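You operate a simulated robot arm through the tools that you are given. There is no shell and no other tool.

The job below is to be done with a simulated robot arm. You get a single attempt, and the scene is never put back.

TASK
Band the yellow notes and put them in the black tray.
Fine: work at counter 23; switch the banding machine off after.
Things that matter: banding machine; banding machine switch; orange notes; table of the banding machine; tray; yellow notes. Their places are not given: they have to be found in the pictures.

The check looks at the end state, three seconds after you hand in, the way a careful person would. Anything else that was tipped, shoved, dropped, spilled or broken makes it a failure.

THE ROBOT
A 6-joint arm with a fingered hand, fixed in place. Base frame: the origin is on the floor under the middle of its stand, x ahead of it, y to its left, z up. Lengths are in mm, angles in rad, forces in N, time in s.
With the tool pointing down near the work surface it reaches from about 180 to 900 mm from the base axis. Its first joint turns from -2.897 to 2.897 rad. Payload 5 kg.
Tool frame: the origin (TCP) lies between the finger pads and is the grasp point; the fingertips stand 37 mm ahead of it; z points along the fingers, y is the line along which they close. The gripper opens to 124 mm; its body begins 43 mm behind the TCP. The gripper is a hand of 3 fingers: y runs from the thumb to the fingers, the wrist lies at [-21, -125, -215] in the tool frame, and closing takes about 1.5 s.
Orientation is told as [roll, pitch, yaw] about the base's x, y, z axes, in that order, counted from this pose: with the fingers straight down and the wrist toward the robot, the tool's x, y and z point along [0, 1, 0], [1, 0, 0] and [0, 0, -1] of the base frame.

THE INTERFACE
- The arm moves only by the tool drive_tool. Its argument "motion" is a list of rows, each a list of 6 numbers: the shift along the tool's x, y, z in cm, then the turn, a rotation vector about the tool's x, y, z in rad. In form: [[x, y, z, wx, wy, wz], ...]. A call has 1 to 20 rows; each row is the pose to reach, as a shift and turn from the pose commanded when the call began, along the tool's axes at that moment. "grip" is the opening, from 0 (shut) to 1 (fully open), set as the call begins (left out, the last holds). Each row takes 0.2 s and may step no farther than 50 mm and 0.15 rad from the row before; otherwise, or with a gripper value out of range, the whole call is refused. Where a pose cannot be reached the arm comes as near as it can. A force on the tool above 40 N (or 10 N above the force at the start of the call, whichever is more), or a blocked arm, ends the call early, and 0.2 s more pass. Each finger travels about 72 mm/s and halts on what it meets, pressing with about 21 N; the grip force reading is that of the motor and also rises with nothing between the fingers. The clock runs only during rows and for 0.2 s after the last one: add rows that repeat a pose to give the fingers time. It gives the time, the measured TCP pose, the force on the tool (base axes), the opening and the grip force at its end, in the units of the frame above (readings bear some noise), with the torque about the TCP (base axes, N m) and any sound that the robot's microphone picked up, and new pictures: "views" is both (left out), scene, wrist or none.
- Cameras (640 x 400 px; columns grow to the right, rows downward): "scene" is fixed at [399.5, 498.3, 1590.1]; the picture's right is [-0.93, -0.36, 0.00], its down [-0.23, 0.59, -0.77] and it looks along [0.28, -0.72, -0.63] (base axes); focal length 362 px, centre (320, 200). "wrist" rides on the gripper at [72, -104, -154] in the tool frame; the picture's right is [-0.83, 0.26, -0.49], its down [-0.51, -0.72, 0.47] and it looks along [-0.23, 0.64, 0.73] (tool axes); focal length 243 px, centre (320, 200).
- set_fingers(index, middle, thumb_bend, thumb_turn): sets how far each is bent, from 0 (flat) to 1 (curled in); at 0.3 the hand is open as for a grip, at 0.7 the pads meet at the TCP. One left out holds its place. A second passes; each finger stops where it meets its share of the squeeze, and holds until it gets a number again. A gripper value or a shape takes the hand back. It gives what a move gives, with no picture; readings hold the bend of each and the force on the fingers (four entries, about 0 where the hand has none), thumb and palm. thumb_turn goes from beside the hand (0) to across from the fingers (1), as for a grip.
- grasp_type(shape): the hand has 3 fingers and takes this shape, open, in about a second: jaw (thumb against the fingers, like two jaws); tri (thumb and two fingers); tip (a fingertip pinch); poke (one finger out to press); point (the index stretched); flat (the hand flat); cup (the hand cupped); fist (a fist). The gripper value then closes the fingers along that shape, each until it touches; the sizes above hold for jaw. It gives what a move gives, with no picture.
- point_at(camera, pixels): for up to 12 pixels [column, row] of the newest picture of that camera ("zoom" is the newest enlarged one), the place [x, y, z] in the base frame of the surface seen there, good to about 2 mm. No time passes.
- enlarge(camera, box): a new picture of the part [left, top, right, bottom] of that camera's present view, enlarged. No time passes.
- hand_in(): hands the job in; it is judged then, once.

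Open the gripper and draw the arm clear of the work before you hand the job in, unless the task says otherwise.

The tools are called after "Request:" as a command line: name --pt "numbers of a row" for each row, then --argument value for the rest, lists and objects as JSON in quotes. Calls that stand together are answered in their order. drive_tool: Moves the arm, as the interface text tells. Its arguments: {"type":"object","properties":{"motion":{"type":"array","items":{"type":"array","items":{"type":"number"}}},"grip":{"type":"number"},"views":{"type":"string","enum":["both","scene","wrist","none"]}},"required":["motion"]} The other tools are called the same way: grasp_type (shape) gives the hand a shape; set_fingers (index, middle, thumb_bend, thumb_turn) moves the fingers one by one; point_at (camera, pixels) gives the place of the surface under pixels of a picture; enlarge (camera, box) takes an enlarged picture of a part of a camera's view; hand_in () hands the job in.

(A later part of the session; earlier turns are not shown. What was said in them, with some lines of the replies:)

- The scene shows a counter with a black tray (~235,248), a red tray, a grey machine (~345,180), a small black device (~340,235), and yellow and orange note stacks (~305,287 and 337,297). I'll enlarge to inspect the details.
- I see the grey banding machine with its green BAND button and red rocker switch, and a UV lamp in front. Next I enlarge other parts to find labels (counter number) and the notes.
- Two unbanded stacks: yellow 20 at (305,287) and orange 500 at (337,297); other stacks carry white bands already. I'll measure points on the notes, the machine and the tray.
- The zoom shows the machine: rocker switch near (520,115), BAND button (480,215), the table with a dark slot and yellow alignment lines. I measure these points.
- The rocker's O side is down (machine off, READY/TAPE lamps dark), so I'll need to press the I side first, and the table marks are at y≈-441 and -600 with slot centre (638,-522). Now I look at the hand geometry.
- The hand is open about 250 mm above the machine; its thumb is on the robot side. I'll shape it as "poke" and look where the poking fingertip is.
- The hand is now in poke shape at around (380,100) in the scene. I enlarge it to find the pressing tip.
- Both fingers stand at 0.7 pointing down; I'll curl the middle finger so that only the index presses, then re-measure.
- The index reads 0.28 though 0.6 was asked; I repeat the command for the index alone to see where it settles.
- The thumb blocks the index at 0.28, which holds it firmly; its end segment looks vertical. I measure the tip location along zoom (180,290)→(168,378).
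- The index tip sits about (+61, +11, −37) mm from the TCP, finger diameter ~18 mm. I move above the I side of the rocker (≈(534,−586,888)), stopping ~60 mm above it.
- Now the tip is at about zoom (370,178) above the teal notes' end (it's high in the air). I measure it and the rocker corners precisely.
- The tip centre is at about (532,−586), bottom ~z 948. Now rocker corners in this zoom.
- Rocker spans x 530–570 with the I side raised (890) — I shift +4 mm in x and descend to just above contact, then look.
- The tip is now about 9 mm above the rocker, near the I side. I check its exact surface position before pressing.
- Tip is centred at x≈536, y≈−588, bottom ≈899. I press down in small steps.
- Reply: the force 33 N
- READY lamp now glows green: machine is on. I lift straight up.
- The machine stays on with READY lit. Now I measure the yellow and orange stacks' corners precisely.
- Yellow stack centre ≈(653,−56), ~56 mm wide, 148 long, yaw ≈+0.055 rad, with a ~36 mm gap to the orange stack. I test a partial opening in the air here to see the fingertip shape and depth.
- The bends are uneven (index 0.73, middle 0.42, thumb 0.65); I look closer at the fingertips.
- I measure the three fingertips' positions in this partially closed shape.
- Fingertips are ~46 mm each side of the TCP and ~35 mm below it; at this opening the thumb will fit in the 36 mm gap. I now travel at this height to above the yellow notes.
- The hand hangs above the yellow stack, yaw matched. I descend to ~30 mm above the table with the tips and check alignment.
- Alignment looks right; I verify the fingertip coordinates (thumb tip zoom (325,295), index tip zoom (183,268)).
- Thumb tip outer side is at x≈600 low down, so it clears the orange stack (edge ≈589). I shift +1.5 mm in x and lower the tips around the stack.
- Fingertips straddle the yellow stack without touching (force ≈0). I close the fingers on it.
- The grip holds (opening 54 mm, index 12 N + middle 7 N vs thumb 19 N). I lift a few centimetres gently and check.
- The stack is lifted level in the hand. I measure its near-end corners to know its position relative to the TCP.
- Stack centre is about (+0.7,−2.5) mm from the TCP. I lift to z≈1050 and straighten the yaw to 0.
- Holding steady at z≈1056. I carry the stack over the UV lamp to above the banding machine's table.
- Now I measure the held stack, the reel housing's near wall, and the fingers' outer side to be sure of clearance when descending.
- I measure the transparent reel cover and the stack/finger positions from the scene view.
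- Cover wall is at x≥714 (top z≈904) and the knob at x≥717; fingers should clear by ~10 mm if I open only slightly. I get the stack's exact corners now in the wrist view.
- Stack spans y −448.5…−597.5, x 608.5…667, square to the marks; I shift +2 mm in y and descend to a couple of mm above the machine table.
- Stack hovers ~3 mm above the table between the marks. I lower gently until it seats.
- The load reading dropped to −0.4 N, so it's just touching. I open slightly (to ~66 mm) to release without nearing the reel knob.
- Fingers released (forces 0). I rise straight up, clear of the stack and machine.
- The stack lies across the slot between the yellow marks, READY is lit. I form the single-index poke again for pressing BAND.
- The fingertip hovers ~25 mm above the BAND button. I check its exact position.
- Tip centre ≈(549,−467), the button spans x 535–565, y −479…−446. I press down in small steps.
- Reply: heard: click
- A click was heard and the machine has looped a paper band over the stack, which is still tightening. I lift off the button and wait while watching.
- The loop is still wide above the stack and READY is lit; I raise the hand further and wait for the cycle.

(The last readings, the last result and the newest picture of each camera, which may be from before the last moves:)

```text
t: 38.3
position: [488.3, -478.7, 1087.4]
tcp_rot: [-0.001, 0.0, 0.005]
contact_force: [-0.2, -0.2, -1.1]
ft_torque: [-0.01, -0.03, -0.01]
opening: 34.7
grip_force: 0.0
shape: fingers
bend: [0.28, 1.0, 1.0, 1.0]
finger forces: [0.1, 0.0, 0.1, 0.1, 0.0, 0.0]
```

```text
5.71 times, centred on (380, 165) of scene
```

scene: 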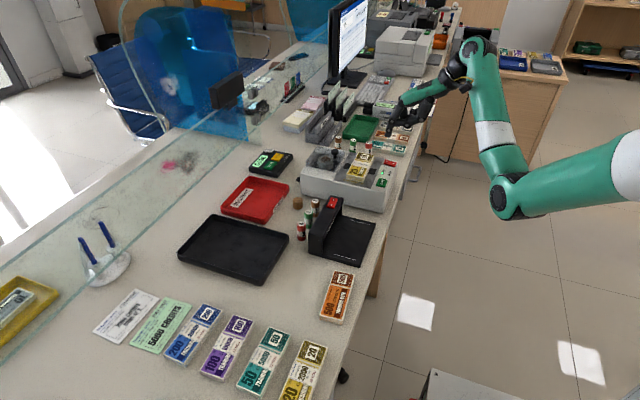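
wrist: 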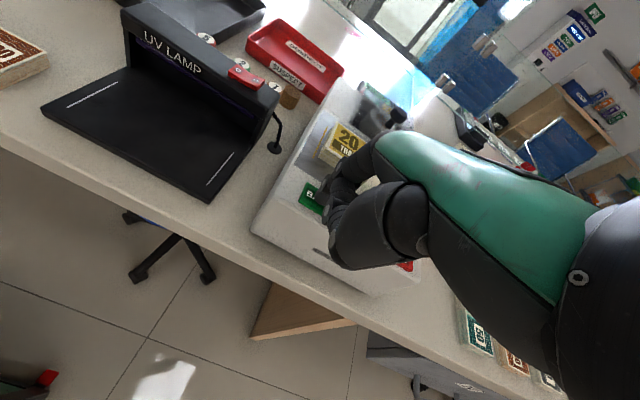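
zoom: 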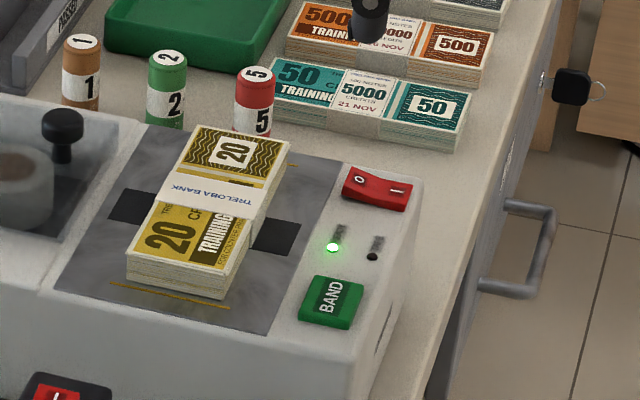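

The band is now tight around the yellow notes ("TRELOBA BANK"). With the poke shape still formed, I go to the rocker's O side to switch the machine off.

Request:
drive_tool --pt "-4 0.6 0 0 0 0" --pt "-8 1.2 0 0 0 0" --pt "-11.85 1.75 0 0 0 0" --pt "-11.85 1.75 4 0 0 0" --pt "-11.85 1.75 8 0 0 0" --pt "-11.85 1.75 12 0 0 0" --pt "-11.85 1.75 14 0 0 0" --pt "-11.85 1.75 14 0 0 0" --views "both"

Request:
enlarge --camera "scene" --box '[350, 130, 420, 200]'

```text
t: 40.1
position: [508.1, -598.1, 949.2]
tcp_rot: [0.001, 0.0, 0.006]
contact_force: [0.0, 0.4, -0.2]
ft_torque: [-0.01, -0.02, -0.02]
opening: 34.6
grip_force: 0.1
shape: fingers
bend: [0.28, 1.0, 1.0, 1.0]
finger forces: [0.0, 0.1, 0.1, 0.1, 0.0, 0.0]
```

scene: 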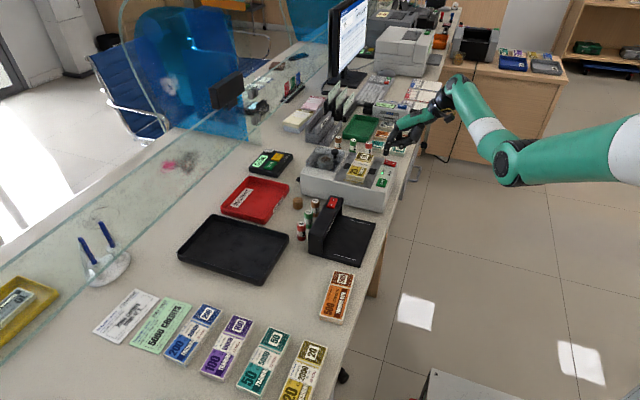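
wrist: 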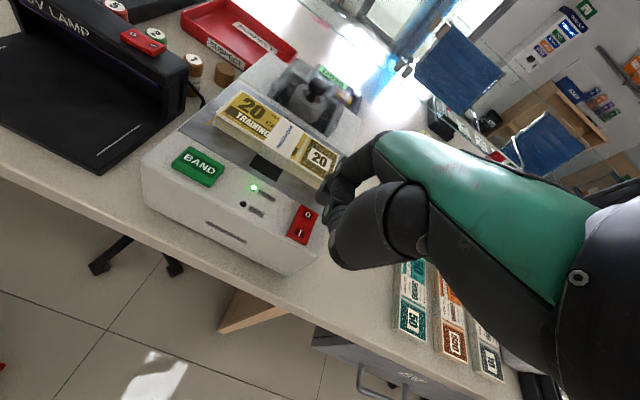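

```text
5.71 times, centred on (385, 165) of scene
```

zoom: 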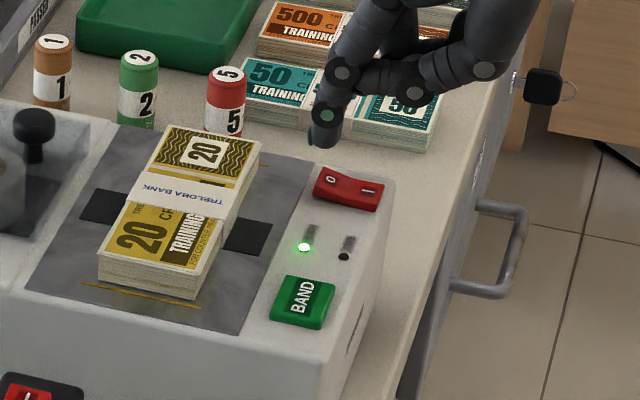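

Request:
point_at --camera "zoom" --pixels '[[324, 140], [325, 132], [314, 132], [337, 132], [332, 179], [318, 172], [313, 192], [383, 186], [376, 210], [350, 190]]'

```text
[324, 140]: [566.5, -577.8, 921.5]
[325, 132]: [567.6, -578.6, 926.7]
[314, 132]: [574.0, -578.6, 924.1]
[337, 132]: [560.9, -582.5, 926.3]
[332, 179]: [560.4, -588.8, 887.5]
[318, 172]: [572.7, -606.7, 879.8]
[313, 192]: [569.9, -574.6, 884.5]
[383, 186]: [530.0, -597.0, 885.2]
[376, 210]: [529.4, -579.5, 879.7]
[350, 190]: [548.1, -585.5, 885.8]
```

The tip centre is at x≈567.5, slightly toward the rocker's outer end (550–570 is the O half). I shift −4 mm and press down in small steps.

Request:
drive_tool --pt "0 -0.4 1.0 0 0 0" --pt "0 -0.4 1.7 0 0 0" --pt "0 -0.4 2.1 0 0 0" --pt "0 -0.4 2.3 0 0 0" --pt "0 -0.4 2.5 0 0 0" --pt "0 -0.4 2.7 0 0 0" --pt "0 -0.4 2.85 0 0 0" --views "both"

Request:
enlarge --camera "scene" --box '[350, 130, 420, 200]'

```text
t: 41.7
position: [503.2, -596.3, 921.8]
tcp_rot: [-0.001, -0.002, 0.002]
contact_force: [-0.3, -0.1, 7.1]
ft_torque: [0.12, -0.42, 0.0]
opening: 34.6
grip_force: 3.1
shape: fingers
bend: [0.28, 1.0, 1.0, 1.0]
finger forces: [6.7, 0.0, 0.0, 0.1, 0.1, 0.1]
```

scene: 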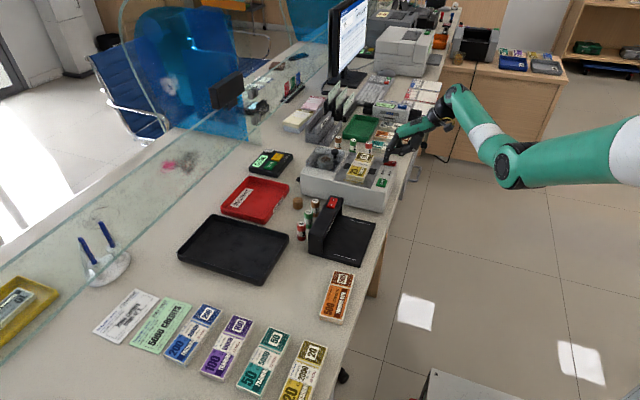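
wrist: 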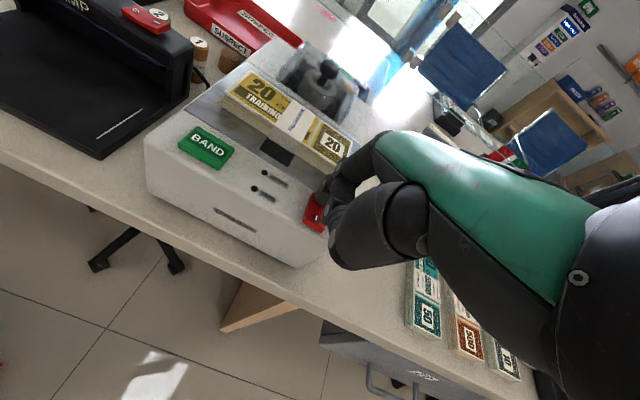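

```text
5.71 times, centred on (385, 165) of scene
```

zoom: 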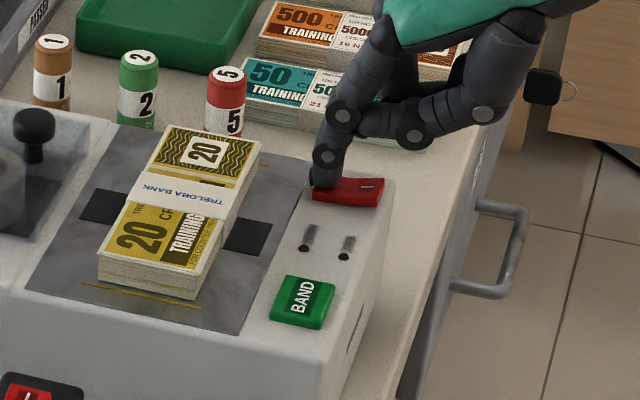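

READY lamp is now dark: machine off, rocker on the O side. I rise clear, then reform the jaw hand.

Request:
drive_tool --pt "0 0 -2 0 0 0" --pt "0 0 -6 0 0 0" --pt "0 0 -10.5 0 0 0" --pt "0 0 -15 0 0 0" --pt "0 0 -19 0 0 0" --pt "0 0 -19 0 0 0" --views "none"

Request:
grasp_type --shape "jaw"

Request:
enlarge --camera "scene" --box '[310, 130, 420, 220]'

```text
t: 43.1
position: [504.1, -595.7, 1110.7]
tcp_rot: [0.0, 0.0, 0.005]
contact_force: [-0.7, -0.2, -0.9]
ft_torque: [0.01, -0.03, 0.03]
opening: 34.8
grip_force: 0.1
shape: fingers
bend: [0.28, 1.0, 1.0, 1.0]
finger forces: [0.0, 0.0, 0.1, 0.1, 0.0, 0.0]
```

```text
t: 44.0
position: [503.2, -596.7, 1111.2]
tcp_rot: [0.0, 0.0, 0.006]
contact_force: [-0.3, -0.4, -0.7]
ft_torque: [0.01, 0.01, -0.01]
opening: 123.3
grip_force: 0.1
shape: jaw
bend: [0.3, 0.3, 0.3, 0.98]
finger forces: [0.0, 0.0, 0.1, 0.1, 0.0, 0.0]
```

```text
4.44 times, centred on (365, 175) of scene
```

zoom: 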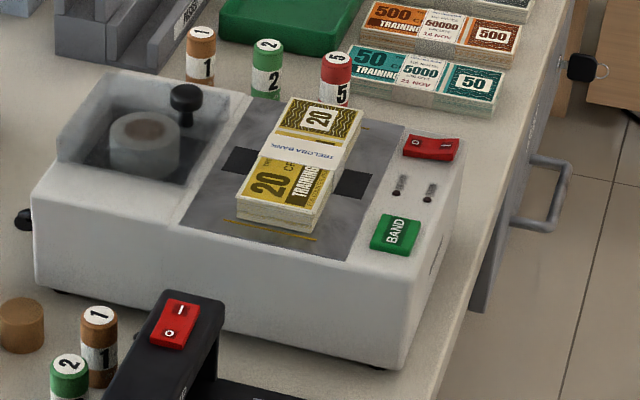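

The machine is off and the banded stack lies on its table. I measure its corners for the re-grasp.

Request:
enlarge --camera "scene" --box '[340, 145, 380, 190]'

Request:
point_at --camera "zoom" --pixels '[[250, 40], [380, 60], [100, 300], [255, 325], [240, 180], [200, 120], [330, 180], [230, 330]]'

```text
8.89 times, centred on (360, 168) of scene
```

zoom: 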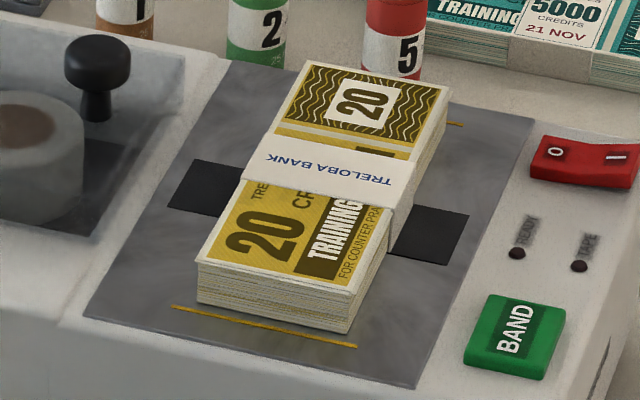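

```text
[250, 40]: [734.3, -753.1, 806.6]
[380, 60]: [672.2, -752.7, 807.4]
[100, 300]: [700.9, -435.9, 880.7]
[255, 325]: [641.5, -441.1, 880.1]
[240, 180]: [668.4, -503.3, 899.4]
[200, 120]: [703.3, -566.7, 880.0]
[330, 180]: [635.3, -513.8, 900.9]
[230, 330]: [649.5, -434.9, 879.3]
```

Request:
point_at --camera "zoom" --pixels '[[313, 64], [448, 90], [202, 262], [346, 292], [242, 181], [248, 165], [410, 215], [405, 192], [275, 275], [350, 312]]'

```text
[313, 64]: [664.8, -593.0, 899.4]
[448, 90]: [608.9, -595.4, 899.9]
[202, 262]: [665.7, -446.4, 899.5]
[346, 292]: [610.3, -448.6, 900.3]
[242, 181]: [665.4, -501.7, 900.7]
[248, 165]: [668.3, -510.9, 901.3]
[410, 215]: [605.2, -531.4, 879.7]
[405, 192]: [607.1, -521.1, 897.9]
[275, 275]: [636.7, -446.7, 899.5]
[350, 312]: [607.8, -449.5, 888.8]
```

Stack is unchanged at x 608–667, y −446…−595.5, top z 900. I move above it with a 66 mm opening and partly descend.

Request:
drive_tool --pt "1.96 3.35 0 0 0 0" --pt "3.92 6.7 0 0 0 0" --pt "5.9 10.05 0 0 0 0" --pt "7.85 13.4 0 0 0 0" --pt "7.85 13.4 4.5 0 0 0" --pt "7.85 13.4 9 0 0 0" --pt "7.85 13.4 12.5 0 0 0" --pt "7.85 13.4 12.5 0 0 0" --pt "7.85 13.4 12.5 0 0 0" --grip 0.53 --views "both"

Request:
enlarge --camera "scene" --box '[310, 110, 410, 190]'

Request:
enlarge --camera "wrist" --box '[180, 140, 440, 360]'

```text
t: 46.0
position: [635.6, -516.3, 984.2]
tcp_rot: [0.0, -0.001, 0.004]
contact_force: [-0.1, 0.2, 0.1]
ft_torque: [0.02, 0.01, 0.02]
opening: 66.1
grip_force: 0.1
shape: jaw
bend: [0.74, 0.44, 0.68, 1.0]
finger forces: [0.0, 0.0, 0.0, 0.1, 0.1, 0.1]
```

scene: 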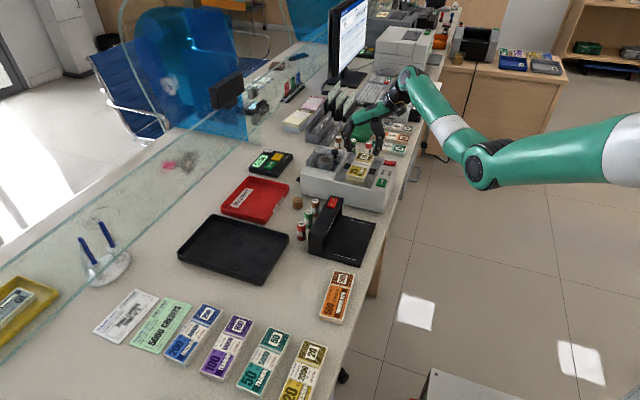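
wrist: 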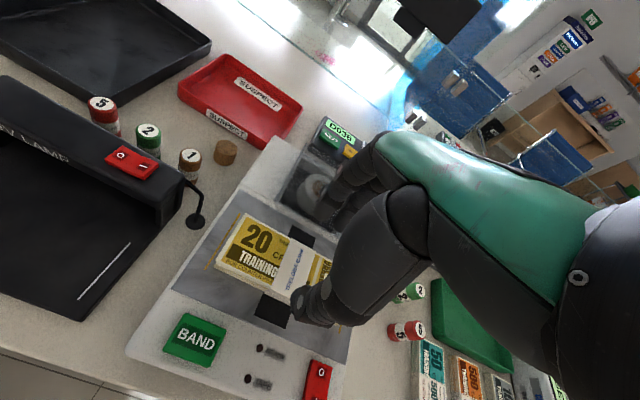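

```text
5.00 times, centred on (360, 150) of scene
```

zoom: 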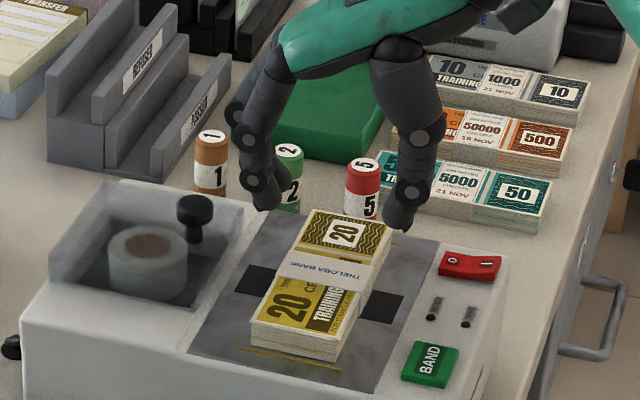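

```text
1.82 times, centred on (310, 250) of wrist
```

zoom: 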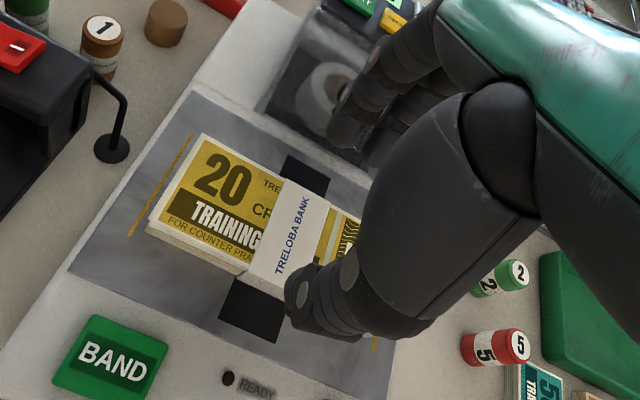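

I check fingertip x positions against the stack edges (608…667) before lowering.

Request:
point_at --camera "scene" --pixels '[[376, 154], [374.5, 151], [378.5, 151], [376, 151], [349.6, 150], [347.5, 148], [351.5, 148], [350, 146]]'

Request:
point_at --camera "wrist" --pixels '[[297, 310], [293, 300], [300, 318], [318, 210], [323, 218], [340, 226], [322, 205]]'

```text
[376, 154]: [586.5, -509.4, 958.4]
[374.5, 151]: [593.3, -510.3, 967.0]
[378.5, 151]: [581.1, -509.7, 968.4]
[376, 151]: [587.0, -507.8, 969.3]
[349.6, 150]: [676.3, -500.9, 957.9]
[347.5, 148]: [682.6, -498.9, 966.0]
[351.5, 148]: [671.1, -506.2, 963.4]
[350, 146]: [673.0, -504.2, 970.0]
```

```text
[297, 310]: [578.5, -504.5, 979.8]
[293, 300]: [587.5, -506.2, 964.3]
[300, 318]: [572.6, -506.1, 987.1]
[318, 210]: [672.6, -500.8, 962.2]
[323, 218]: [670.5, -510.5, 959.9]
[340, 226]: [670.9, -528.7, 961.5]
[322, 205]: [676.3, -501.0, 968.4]
```

Fingers' inner side is ~670.5 (3.5 mm from the stack) and the thumb's ~595; I shift +2.2 mm in x and lower to the previous grasp height.

Request:
drive_tool --pt "0 0.22 1.5 0 0 0" --pt "0 0.22 3.5 0 0 0" --pt "0 0.22 5.0 0 0 0" --pt "0 0.22 5.8 0 0 0" --pt "0 0.22 6.3 0 0 0" --pt "0 0.22 6.3 0 0 0" --views "both"

Request:
enlarge --camera "scene" --box '[310, 120, 410, 200]'

Request:
enlarge --camera "wrist" --box '[180, 140, 440, 360]'

```text
t: 47.4
position: [638.9, -517.8, 923.8]
tcp_rot: [0.0, 0.0, 0.005]
contact_force: [0.1, 1.1, -0.5]
ft_torque: [-0.02, 0.02, 0.02]
opening: 65.8
grip_force: 0.1
shape: jaw
bend: [0.74, 0.44, 0.68, 1.0]
finger forces: [0.1, 0.0, 0.0, 0.1, 0.0, 0.0]
```

scene: 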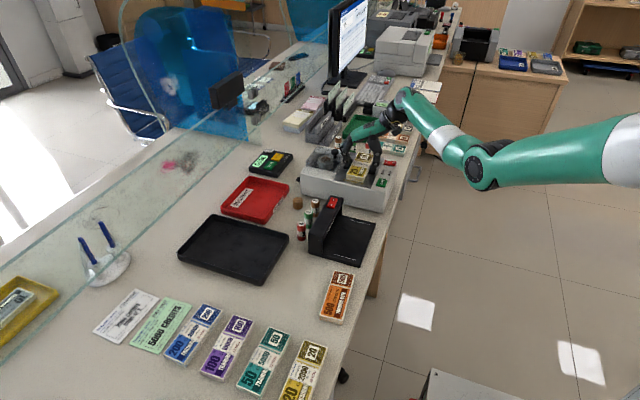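
wrist: 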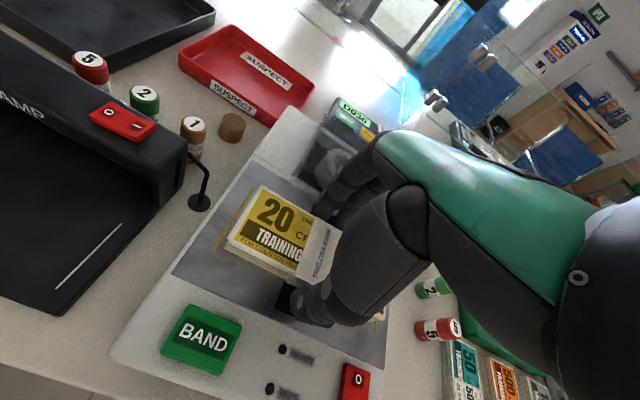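

```text
5.00 times, centred on (360, 160) of scene
```

zoom: 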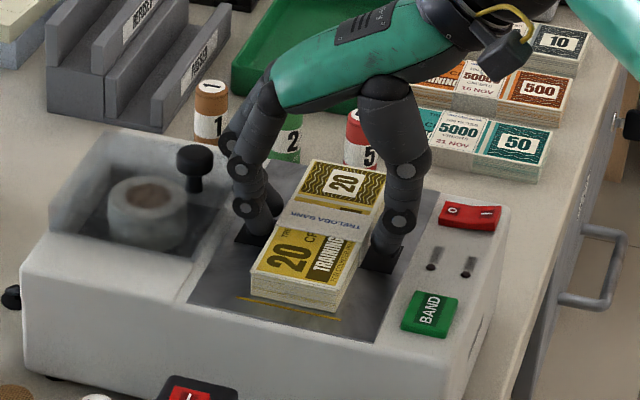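

```text
1.82 times, centred on (310, 250) of wrist
```

zoom: 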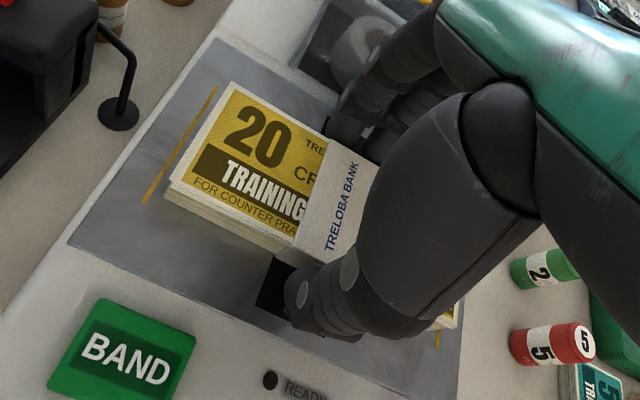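

The hand is around the stack without contact. I lower 2 mm more and close the fingers.

Request:
drive_tool --pt "0 0 0.2 0 0 0" --pt "0 0 0.2 0 0 0" --views "none"

Request:
drive_tool --pt "0 0 0 0 0 0" --pt "0 0 0 0 0 0" --pt "0 0 0 0 0 0" --pt "0 0 0 0 0 0" --pt "0 0 0 0 0 0" --pt "0 0 0 0 0 0" --grip 0.1 --views "wrist"

Request:
enlarge --camera "scene" --box '[310, 120, 410, 200]'

```text
t: 48.0
position: [638.4, -516.8, 920.6]
tcp_rot: [-0.001, 0.0, 0.003]
contact_force: [-0.2, -1.7, 0.6]
ft_torque: [-0.01, -0.01, 0.0]
opening: 66.0
grip_force: 0.0
shape: jaw
bend: [0.74, 0.44, 0.68, 1.0]
finger forces: [0.1, 0.1, 0.1, 0.0, 0.0, 0.0]
```

```text
t: 49.4
position: [638.6, -516.5, 920.1]
tcp_rot: [0.0, -0.001, 0.003]
contact_force: [-0.5, 0.3, -0.4]
ft_torque: [0.03, 0.0, -0.01]
opening: 54.1
grip_force: 20.9
shape: jaw
bend: [0.74, 0.48, 0.71, 1.0]
finger forces: [12.0, 6.8, 0.0, 0.0, 19.0, 0.0]
```

wrist: 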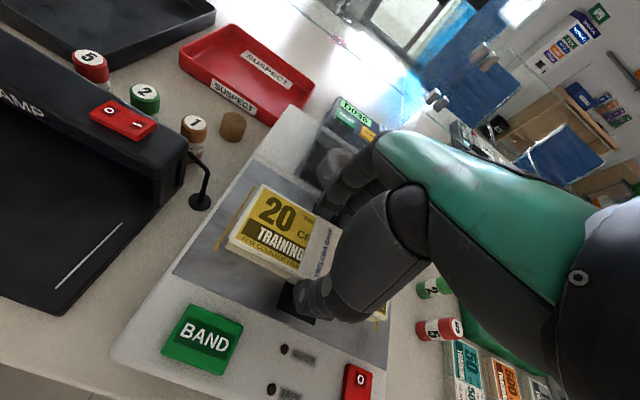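

```text
5.00 times, centred on (360, 160) of scene
```

zoom: 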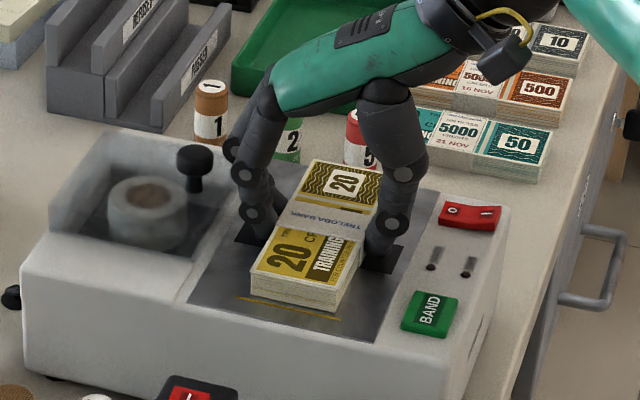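

The grip holds with the same forces as before. I lift the banded stack to about z 1070.

Request:
drive_tool --pt "0 0 -0.5 0 0 0" --pt "0 0 -2 0 0 0" --pt "0 0 -5 0 0 0" --pt "0 0 -9 0 0 0" --pt "0 0 -13 0 0 0" --pt "0 0 -15 0 0 0" --pt "0 0 -15 0 0 0" --views "both"

Request:
enlarge --camera "scene" --box '[310, 90, 410, 200]'

Request:
enlarge --camera "scene" --box '[170, 200, 310, 300]'

```text
t: 51.0
position: [638.2, -516.8, 1070.0]
tcp_rot: [0.001, 0.0, 0.004]
contact_force: [0.5, 0.7, -1.3]
ft_torque: [0.02, 0.03, -0.02]
opening: 54.4
grip_force: 21.3
shape: jaw
bend: [0.74, 0.48, 0.71, 1.0]
finger forces: [12.1, 6.9, 0.0, 0.0, 18.9, 0.0]
```

scene: 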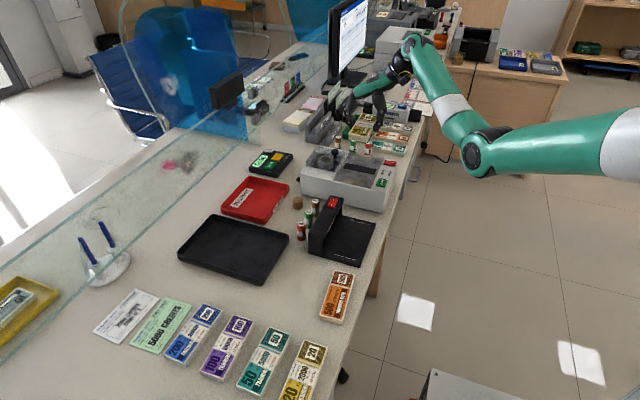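
wrist: 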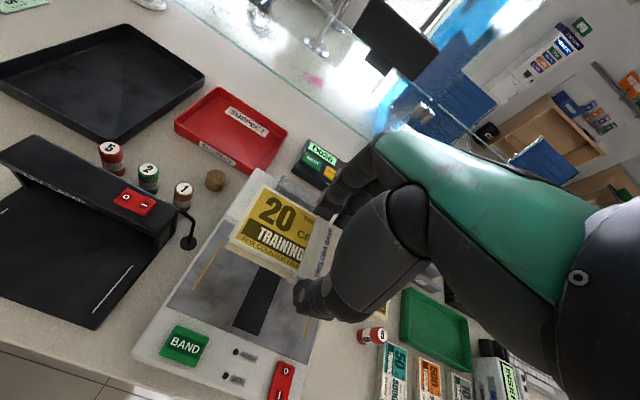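

```text
3.64 times, centred on (360, 145) of scene
```

zoom: 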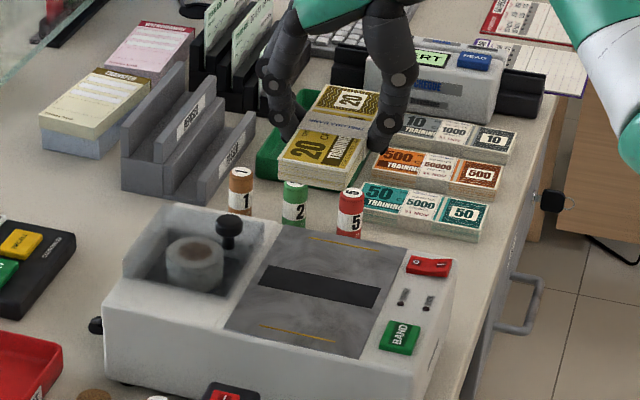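

```text
4.00 times, centred on (240, 250) of scene
```

zoom: 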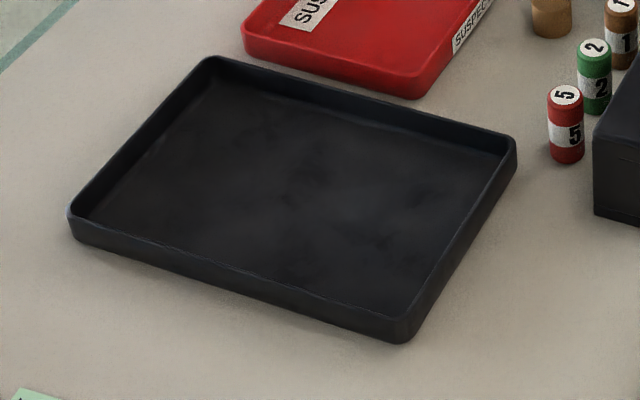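

The stack is safely lifted. Now I measure the black tray's rim and floor in the zoom (corners (207,58), (515,138), (405,325), (70,212)).

Request:
point_at --camera "zoom" --pixels '[[209, 58], [513, 137], [402, 320], [72, 212], [205, 85], [497, 158], [405, 300], [95, 215], [300, 200], [360, 220], [400, 180], [370, 250]]'

```text
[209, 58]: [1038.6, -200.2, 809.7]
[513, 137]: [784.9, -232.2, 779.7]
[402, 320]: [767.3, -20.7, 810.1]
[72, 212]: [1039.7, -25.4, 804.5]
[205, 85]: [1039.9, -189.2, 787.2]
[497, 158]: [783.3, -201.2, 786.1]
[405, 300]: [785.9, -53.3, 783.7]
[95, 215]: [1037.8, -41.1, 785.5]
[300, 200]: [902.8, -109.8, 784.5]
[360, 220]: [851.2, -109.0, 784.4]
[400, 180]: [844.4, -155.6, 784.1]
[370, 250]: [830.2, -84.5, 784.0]
```

Tray floor is z≈784, inner area about x 780–1032, y −200…−28, rim z≈810. I carry the stack to above (857,−108), so it lands centred in y with room for the fingers.

Request:
drive_tool --pt "3.72 2.0 0 0 0 0" --pt "7.44 4.0 0 0 0 0" --pt "11.15 6.0 0 0 0 0" --pt "14.87 8.0 0 0 0 0" --pt "18.59 10.0 0 0 0 0" --pt "22.31 12.0 0 0 0 0" --pt "26.03 14.0 0 0 0 0" --pt "29.75 16.0 0 0 0 0" --pt "33.46 18.0 0 0 0 0" --pt "37.18 20.0 0 0 0 0" --pt "40.9 22.04 0 0 0 0" --pt "40.9 22.04 0 0 0 0" --pt "40.9 22.04 0 0 0 0" --views "both"

Request:
enlarge --camera "scene" --box '[160, 170, 320, 300]'

Request:
enlarge --camera "wrist" --box '[180, 140, 440, 360]'

```text
t: 53.8
position: [857.4, -106.1, 1070.4]
tcp_rot: [-0.002, 0.0, 0.002]
contact_force: [-0.3, 0.1, 0.1]
ft_torque: [0.02, 0.01, 0.06]
opening: 54.0
grip_force: 21.7
shape: jaw
bend: [0.74, 0.48, 0.71, 1.0]
finger forces: [12.2, 6.8, 0.1, 0.0, 18.9, 0.1]
```

scene: 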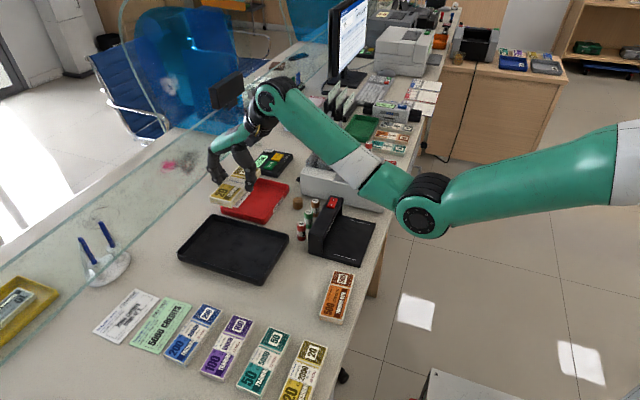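
wrist: 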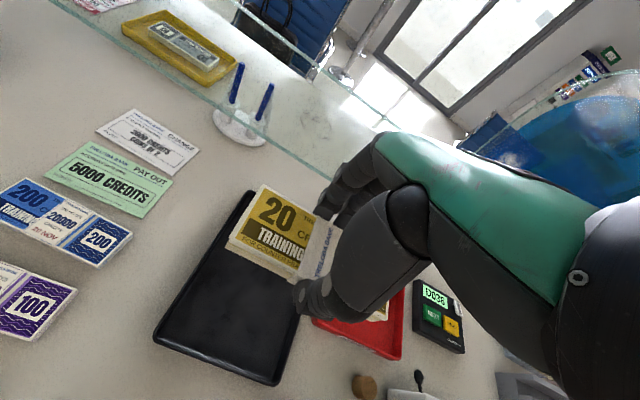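

```text
3.08 times, centred on (240, 235) of scene
```

zoom: 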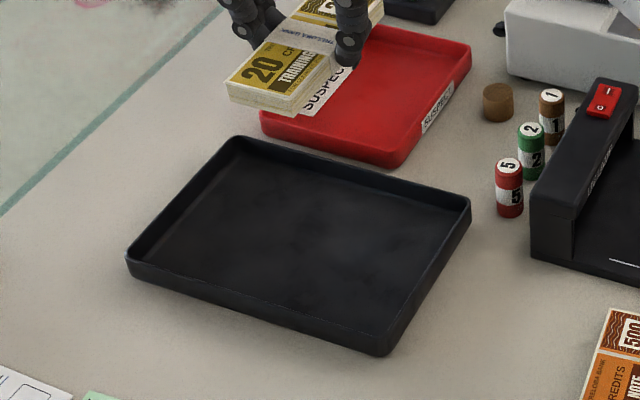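

```text
1.82 times, centred on (310, 250) of wrist
```

zoom: 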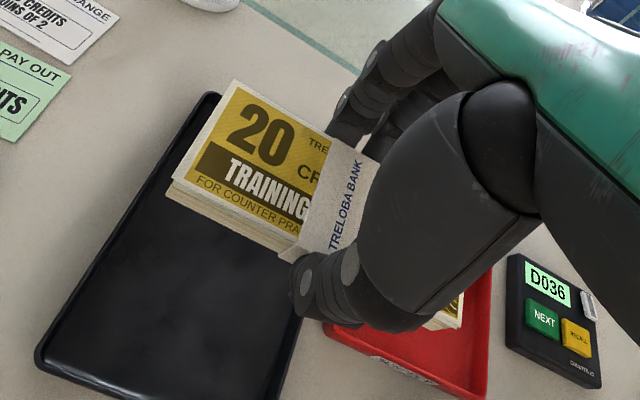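

The stack is over the tray region; I measure both stack corners and the tray rim from here.

Request:
point_at --camera "zoom" --pixels '[[236, 84], [177, 182], [292, 258], [213, 96], [38, 355], [250, 390], [300, 310], [205, 115], [60, 350], [240, 370], [285, 300], [180, 280]]'

Request:
point_at --camera "wrist" --pixels '[[383, 314], [381, 312], [231, 236], [263, 186]]'

```text
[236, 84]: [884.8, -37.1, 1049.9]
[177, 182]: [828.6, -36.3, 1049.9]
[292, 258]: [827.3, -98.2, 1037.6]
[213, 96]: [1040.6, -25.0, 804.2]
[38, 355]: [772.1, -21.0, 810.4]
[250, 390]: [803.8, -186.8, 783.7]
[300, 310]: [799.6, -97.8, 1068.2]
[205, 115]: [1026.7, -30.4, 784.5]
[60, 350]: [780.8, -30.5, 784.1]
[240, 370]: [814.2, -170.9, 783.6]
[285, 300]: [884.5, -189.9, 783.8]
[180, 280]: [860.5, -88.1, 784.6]
```

```text
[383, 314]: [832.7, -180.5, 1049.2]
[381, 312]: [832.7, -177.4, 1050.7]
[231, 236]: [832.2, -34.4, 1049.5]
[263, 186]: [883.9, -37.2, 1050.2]
```

Request:
point_at --camera "scene" --pixels '[[249.7, 224], [249.7, 226], [249.7, 228], [249.7, 230], [249.7, 232], [230, 220], [230, 224], [230, 226], [270, 230], [270, 233], [270, 236], [288, 237]]'

```text
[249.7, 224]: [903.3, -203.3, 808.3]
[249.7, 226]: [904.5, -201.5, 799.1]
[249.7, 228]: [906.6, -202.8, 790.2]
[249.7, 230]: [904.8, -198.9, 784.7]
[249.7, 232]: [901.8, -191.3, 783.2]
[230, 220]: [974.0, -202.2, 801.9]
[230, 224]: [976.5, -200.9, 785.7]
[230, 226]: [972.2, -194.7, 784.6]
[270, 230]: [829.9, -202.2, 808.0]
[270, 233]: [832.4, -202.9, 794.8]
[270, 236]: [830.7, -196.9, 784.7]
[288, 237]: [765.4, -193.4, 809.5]
```

Inner walls are at y≈−202 and −28, so I shift −5 mm in y and descend until the stack is ~15 mm above the tray floor.

Request:
drive_tool --pt "-0.5 0 4 0 0 0" --pt "-0.5 0 8.5 0 0 0" --pt "-0.5 0 13 0 0 0" --pt "-0.5 0 17 0 0 0" --pt "-0.5 0 20 0 0 0" --pt "-0.5 0 22 0 0 0" --pt "-0.5 0 23 0 0 0" --pt "-0.5 0 23 0 0 0" --views "both"

Request:
enlarge --camera "scene" --box '[160, 190, 320, 300]'

Request:
enlarge --camera "wrist" --box '[180, 140, 440, 360]'

```text
t: 55.6
position: [857.8, -112.1, 839.6]
tcp_rot: [0.001, 0.0, 0.003]
contact_force: [0.4, 0.5, -1.0]
ft_torque: [-0.03, 0.01, 0.01]
opening: 54.0
grip_force: 21.1
shape: jaw
bend: [0.74, 0.48, 0.71, 1.0]
finger forces: [12.1, 6.9, 0.1, 0.1, 18.7, 0.0]
```

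scene: 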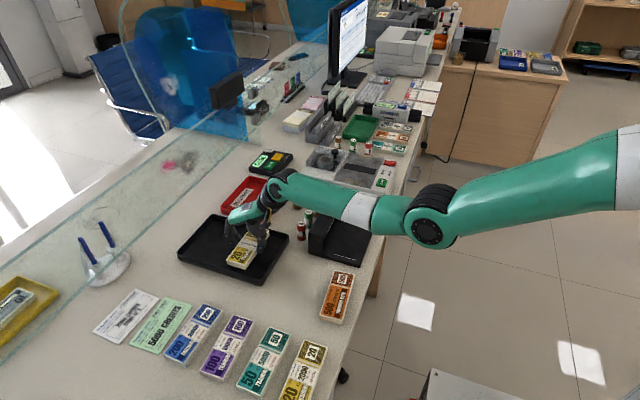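
wrist: 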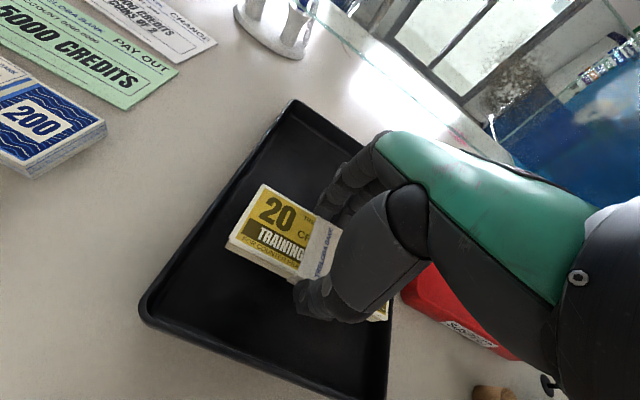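

```text
3.64 times, centred on (240, 245) of scene
```

zoom: 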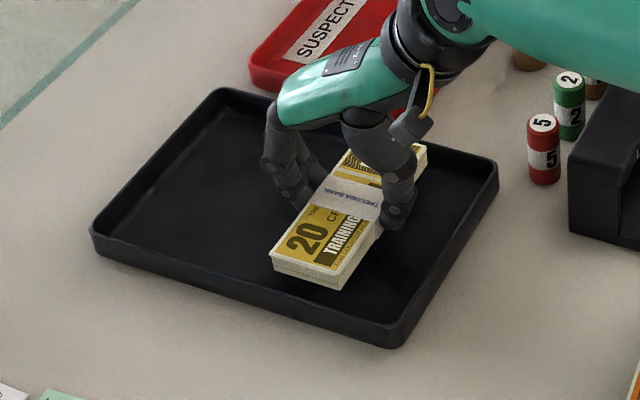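

```text
1.82 times, centred on (310, 250) of wrist
```

zoom: 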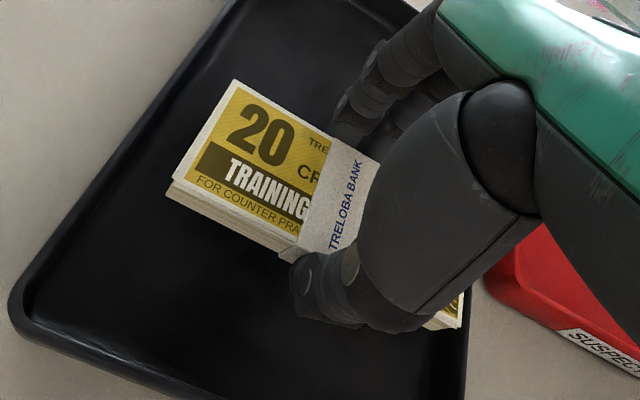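

The stack is inside the tray's walls, ~15 mm above the floor. I lower it slowly to seat it.

Request:
drive_tool --pt "0 0 0.7 0 0 0" --pt "0 0 1.2 0 0 0" --pt "0 0 1.4 0 0 0" --pt "0 0 1.5 0 0 0" --pt "0 0 1.55 0 0 0" --pt "0 0 1.55 0 0 0" --views "scene"

Request:
enlarge --camera "scene" --box '[200, 210, 290, 290]'

```text
t: 57.0
position: [857.0, -112.2, 825.2]
tcp_rot: [0.0, 0.0, 0.006]
contact_force: [0.6, 1.0, 1.3]
ft_torque: [0.01, -0.01, -0.02]
opening: 53.9
grip_force: 20.7
shape: jaw
bend: [0.74, 0.48, 0.71, 1.0]
finger forces: [12.0, 6.8, 0.1, 0.1, 19.1, 0.0]
```

scene: 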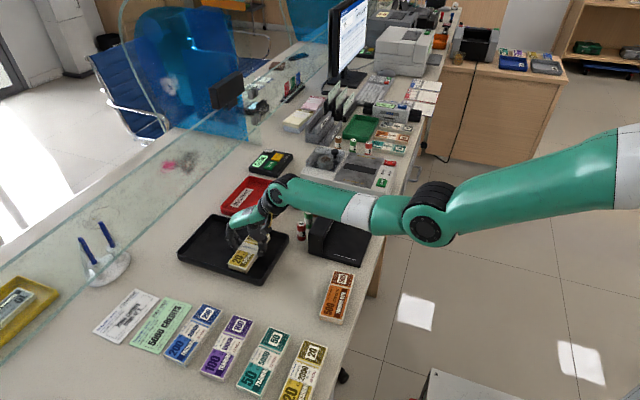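

```text
5.00 times, centred on (245, 250) of scene
```

zoom: 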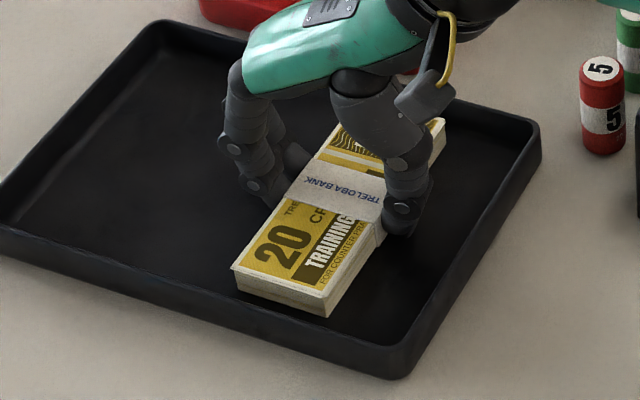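

The force turned positive (1.3 N), so the stack is on the floor. I open the fingers slightly to release.

Request:
drive_tool --pt "0 0 0 0 0 0" --pt "0 0 0 0 0 0" --pt "0 0 0 0 0 0" --pt "0 0 0 0 0 0" --grip 0.58 --views "both"

Request:
enlarge --camera "scene" --box '[200, 210, 290, 290]'

```text
t: 58.0
position: [856.9, -112.3, 824.0]
tcp_rot: [0.0, 0.001, 0.003]
contact_force: [-0.9, -0.1, -0.2]
ft_torque: [0.04, 0.02, -0.02]
opening: 71.6
grip_force: 0.0
shape: jaw
bend: [0.73, 0.42, 0.66, 1.0]
finger forces: [0.0, 0.0, 0.0, 0.0, 0.0, 0.0]
```

scene: 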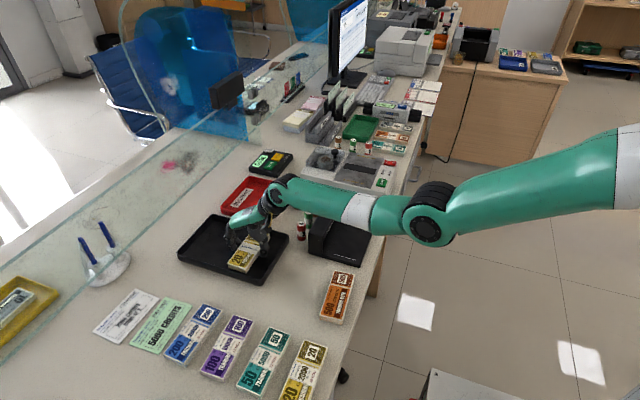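
wrist: 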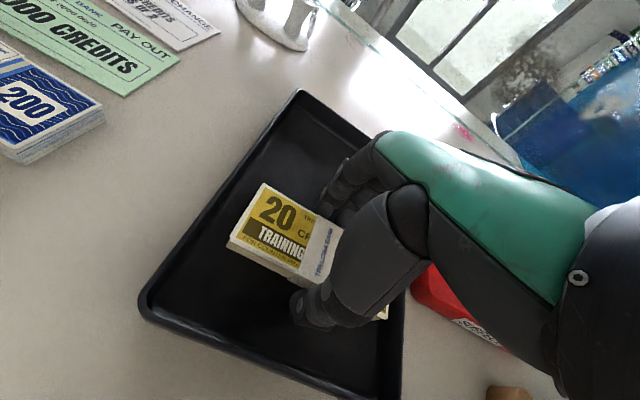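

```text
5.00 times, centred on (245, 250) of scene
```

zoom: 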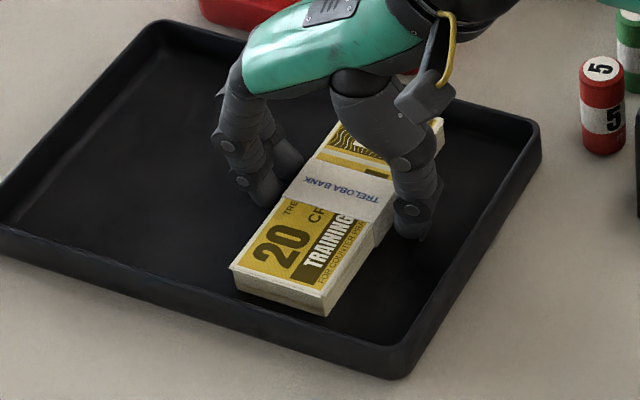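

Released with zero finger forces; the banded stack rests in the tray. I rise straight up, then draw back toward the robot.

Request:
drive_tool --pt "0 0 -1 0 0 0" --pt "0 0 -3 0 0 0" --pt "0 0 -6 0 0 0" --pt "0 0 -10 0 0 0" --pt "0 0 -14 0 0 0" --pt "0 0 -18 0 0 0" --pt "0 0 -22 0 0 0" --pt "0 0 -26 0 0 0" --pt "0 -4 -28 0 0 0" --pt "0 -8 -28 0 0 0" --pt "0 -12 -28 0 0 0" --pt "0 -16 -28 0 0 0" --pt "0 -20 -28 0 0 0" --pt "0 -24 -28 0 0 0" --pt "0 -28 -28 0 0 0" --pt "0 -32 -28 0 0 0" --pt "0 -36 -28 0 0 0" --pt "0 -36 -28 0 0 0" --views "both"

Request:
enlarge --camera "scene" --box '[170, 200, 310, 300]'

Request:
enlarge --camera "scene" --box '[290, 120, 410, 220]'

```text
t: 61.8
position: [498.6, -116.3, 1098.1]
tcp_rot: [-0.002, -0.006, 0.004]
contact_force: [-0.6, 0.5, 0.3]
ft_torque: [-0.02, 0.02, 0.01]
opening: 71.8
grip_force: 0.0
shape: jaw
bend: [0.73, 0.42, 0.66, 1.0]
finger forces: [0.0, 0.0, 0.1, 0.0, 0.0, 0.1]
out of reach, approached as far as the arm can: row 17, 18
```

scene: 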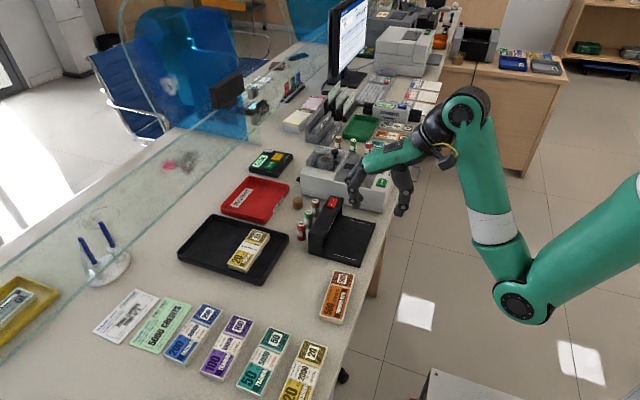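
wrist: 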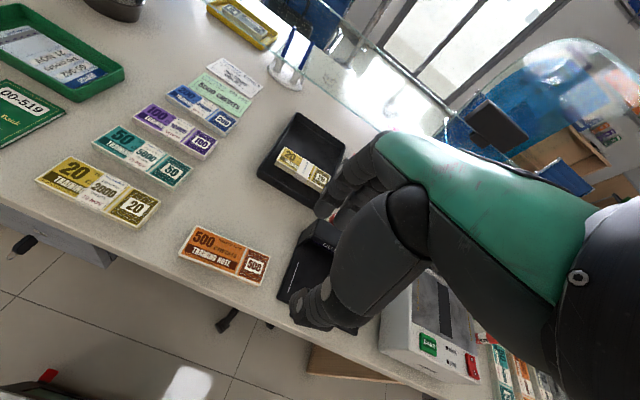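

```text
4.00 times, centred on (240, 250) of scene
```

zoom: 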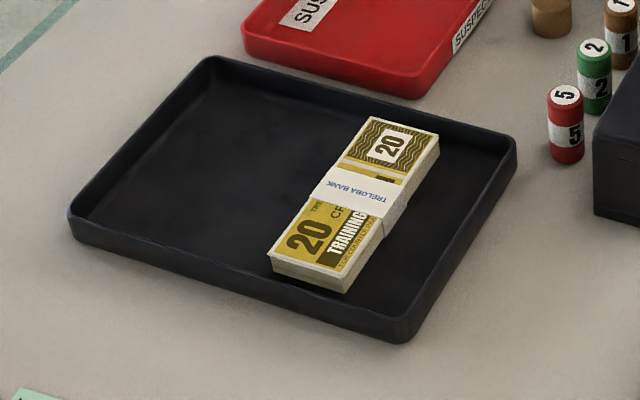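

```text
4.00 times, centred on (350, 170) of scene
```

zoom: 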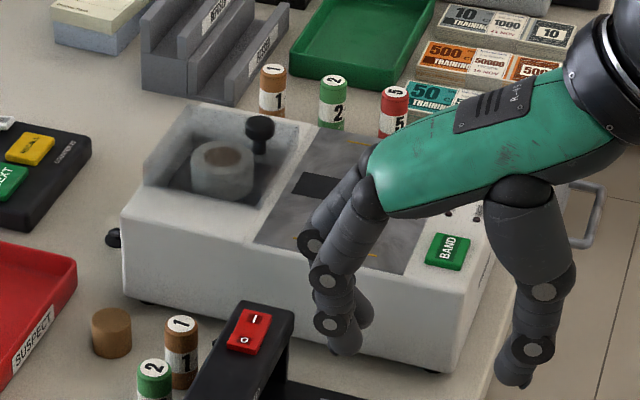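

The banded notes lie in the black tray and the orange notes are untouched. I open the hand fully here in the clear and verify the machine's lamps and rocker via the wrist view.

Request:
drive_tool --pt "0 0 0 0 0 0" --pt "0 0 0 0 0 0" --pt "0 0 0 0 0 0" --pt "0 0 0 0 0 0" --pt "0 0 0 0 0 0" --grip 1.0 --views "both"

Request:
enlarge --camera "wrist" --box '[370, 270, 530, 390]'

```text
t: 63.0
position: [499.1, -113.9, 1098.5]
tcp_rot: [-0.002, -0.007, 0.002]
contact_force: [0.1, -0.9, -0.3]
ft_torque: [-0.03, -0.04, 0.01]
opening: 123.6
grip_force: 0.1
shape: jaw
bend: [0.3, 0.3, 0.3, 0.98]
finger forces: [0.0, 0.0, 0.1, 0.1, 0.1, 0.1]
```

scene: 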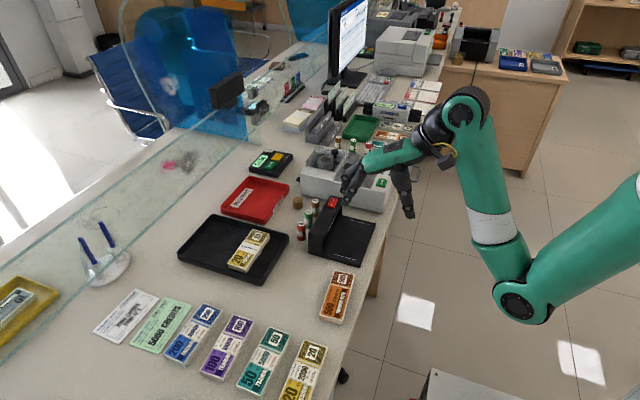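
wrist: 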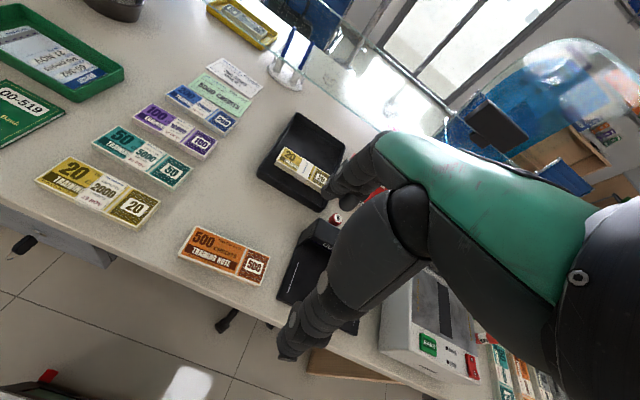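

```text
3.33 times, centred on (450, 330) of wrist
```

zoom: 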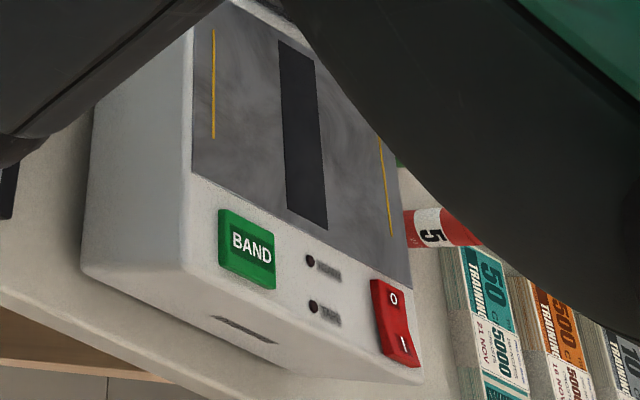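

The wrist view shows both lamps dark and the rocker's O side pressed in. The banded yellow notes are in the black tray, nothing else has moved, and the open hand is clear, so I hand the job in.

Request:
hand_in

```text
The job is handed in.
```

The yellow notes are banded and lying flat in the black tray, and the banding machine is switched off. I handed the job in and have no result back from the check yet.

- **Banding:** I switched the machine on, set the stack between its yellow marks and pressed BAND once. The band closed tight around the middle of the stack.
- **Machine:** At the end its READY and TAPE lamps were dark and the O side of the switch was pressed in.
- **Everything else:** The orange notes stayed where they were, and I saw nothing else moved or tipped in the final pictures. The hand is open and drawn back from the counter.
- **Counter 23:** The call unit beside the machine is labelled COUNTER 23, so I took this to be the right counter.
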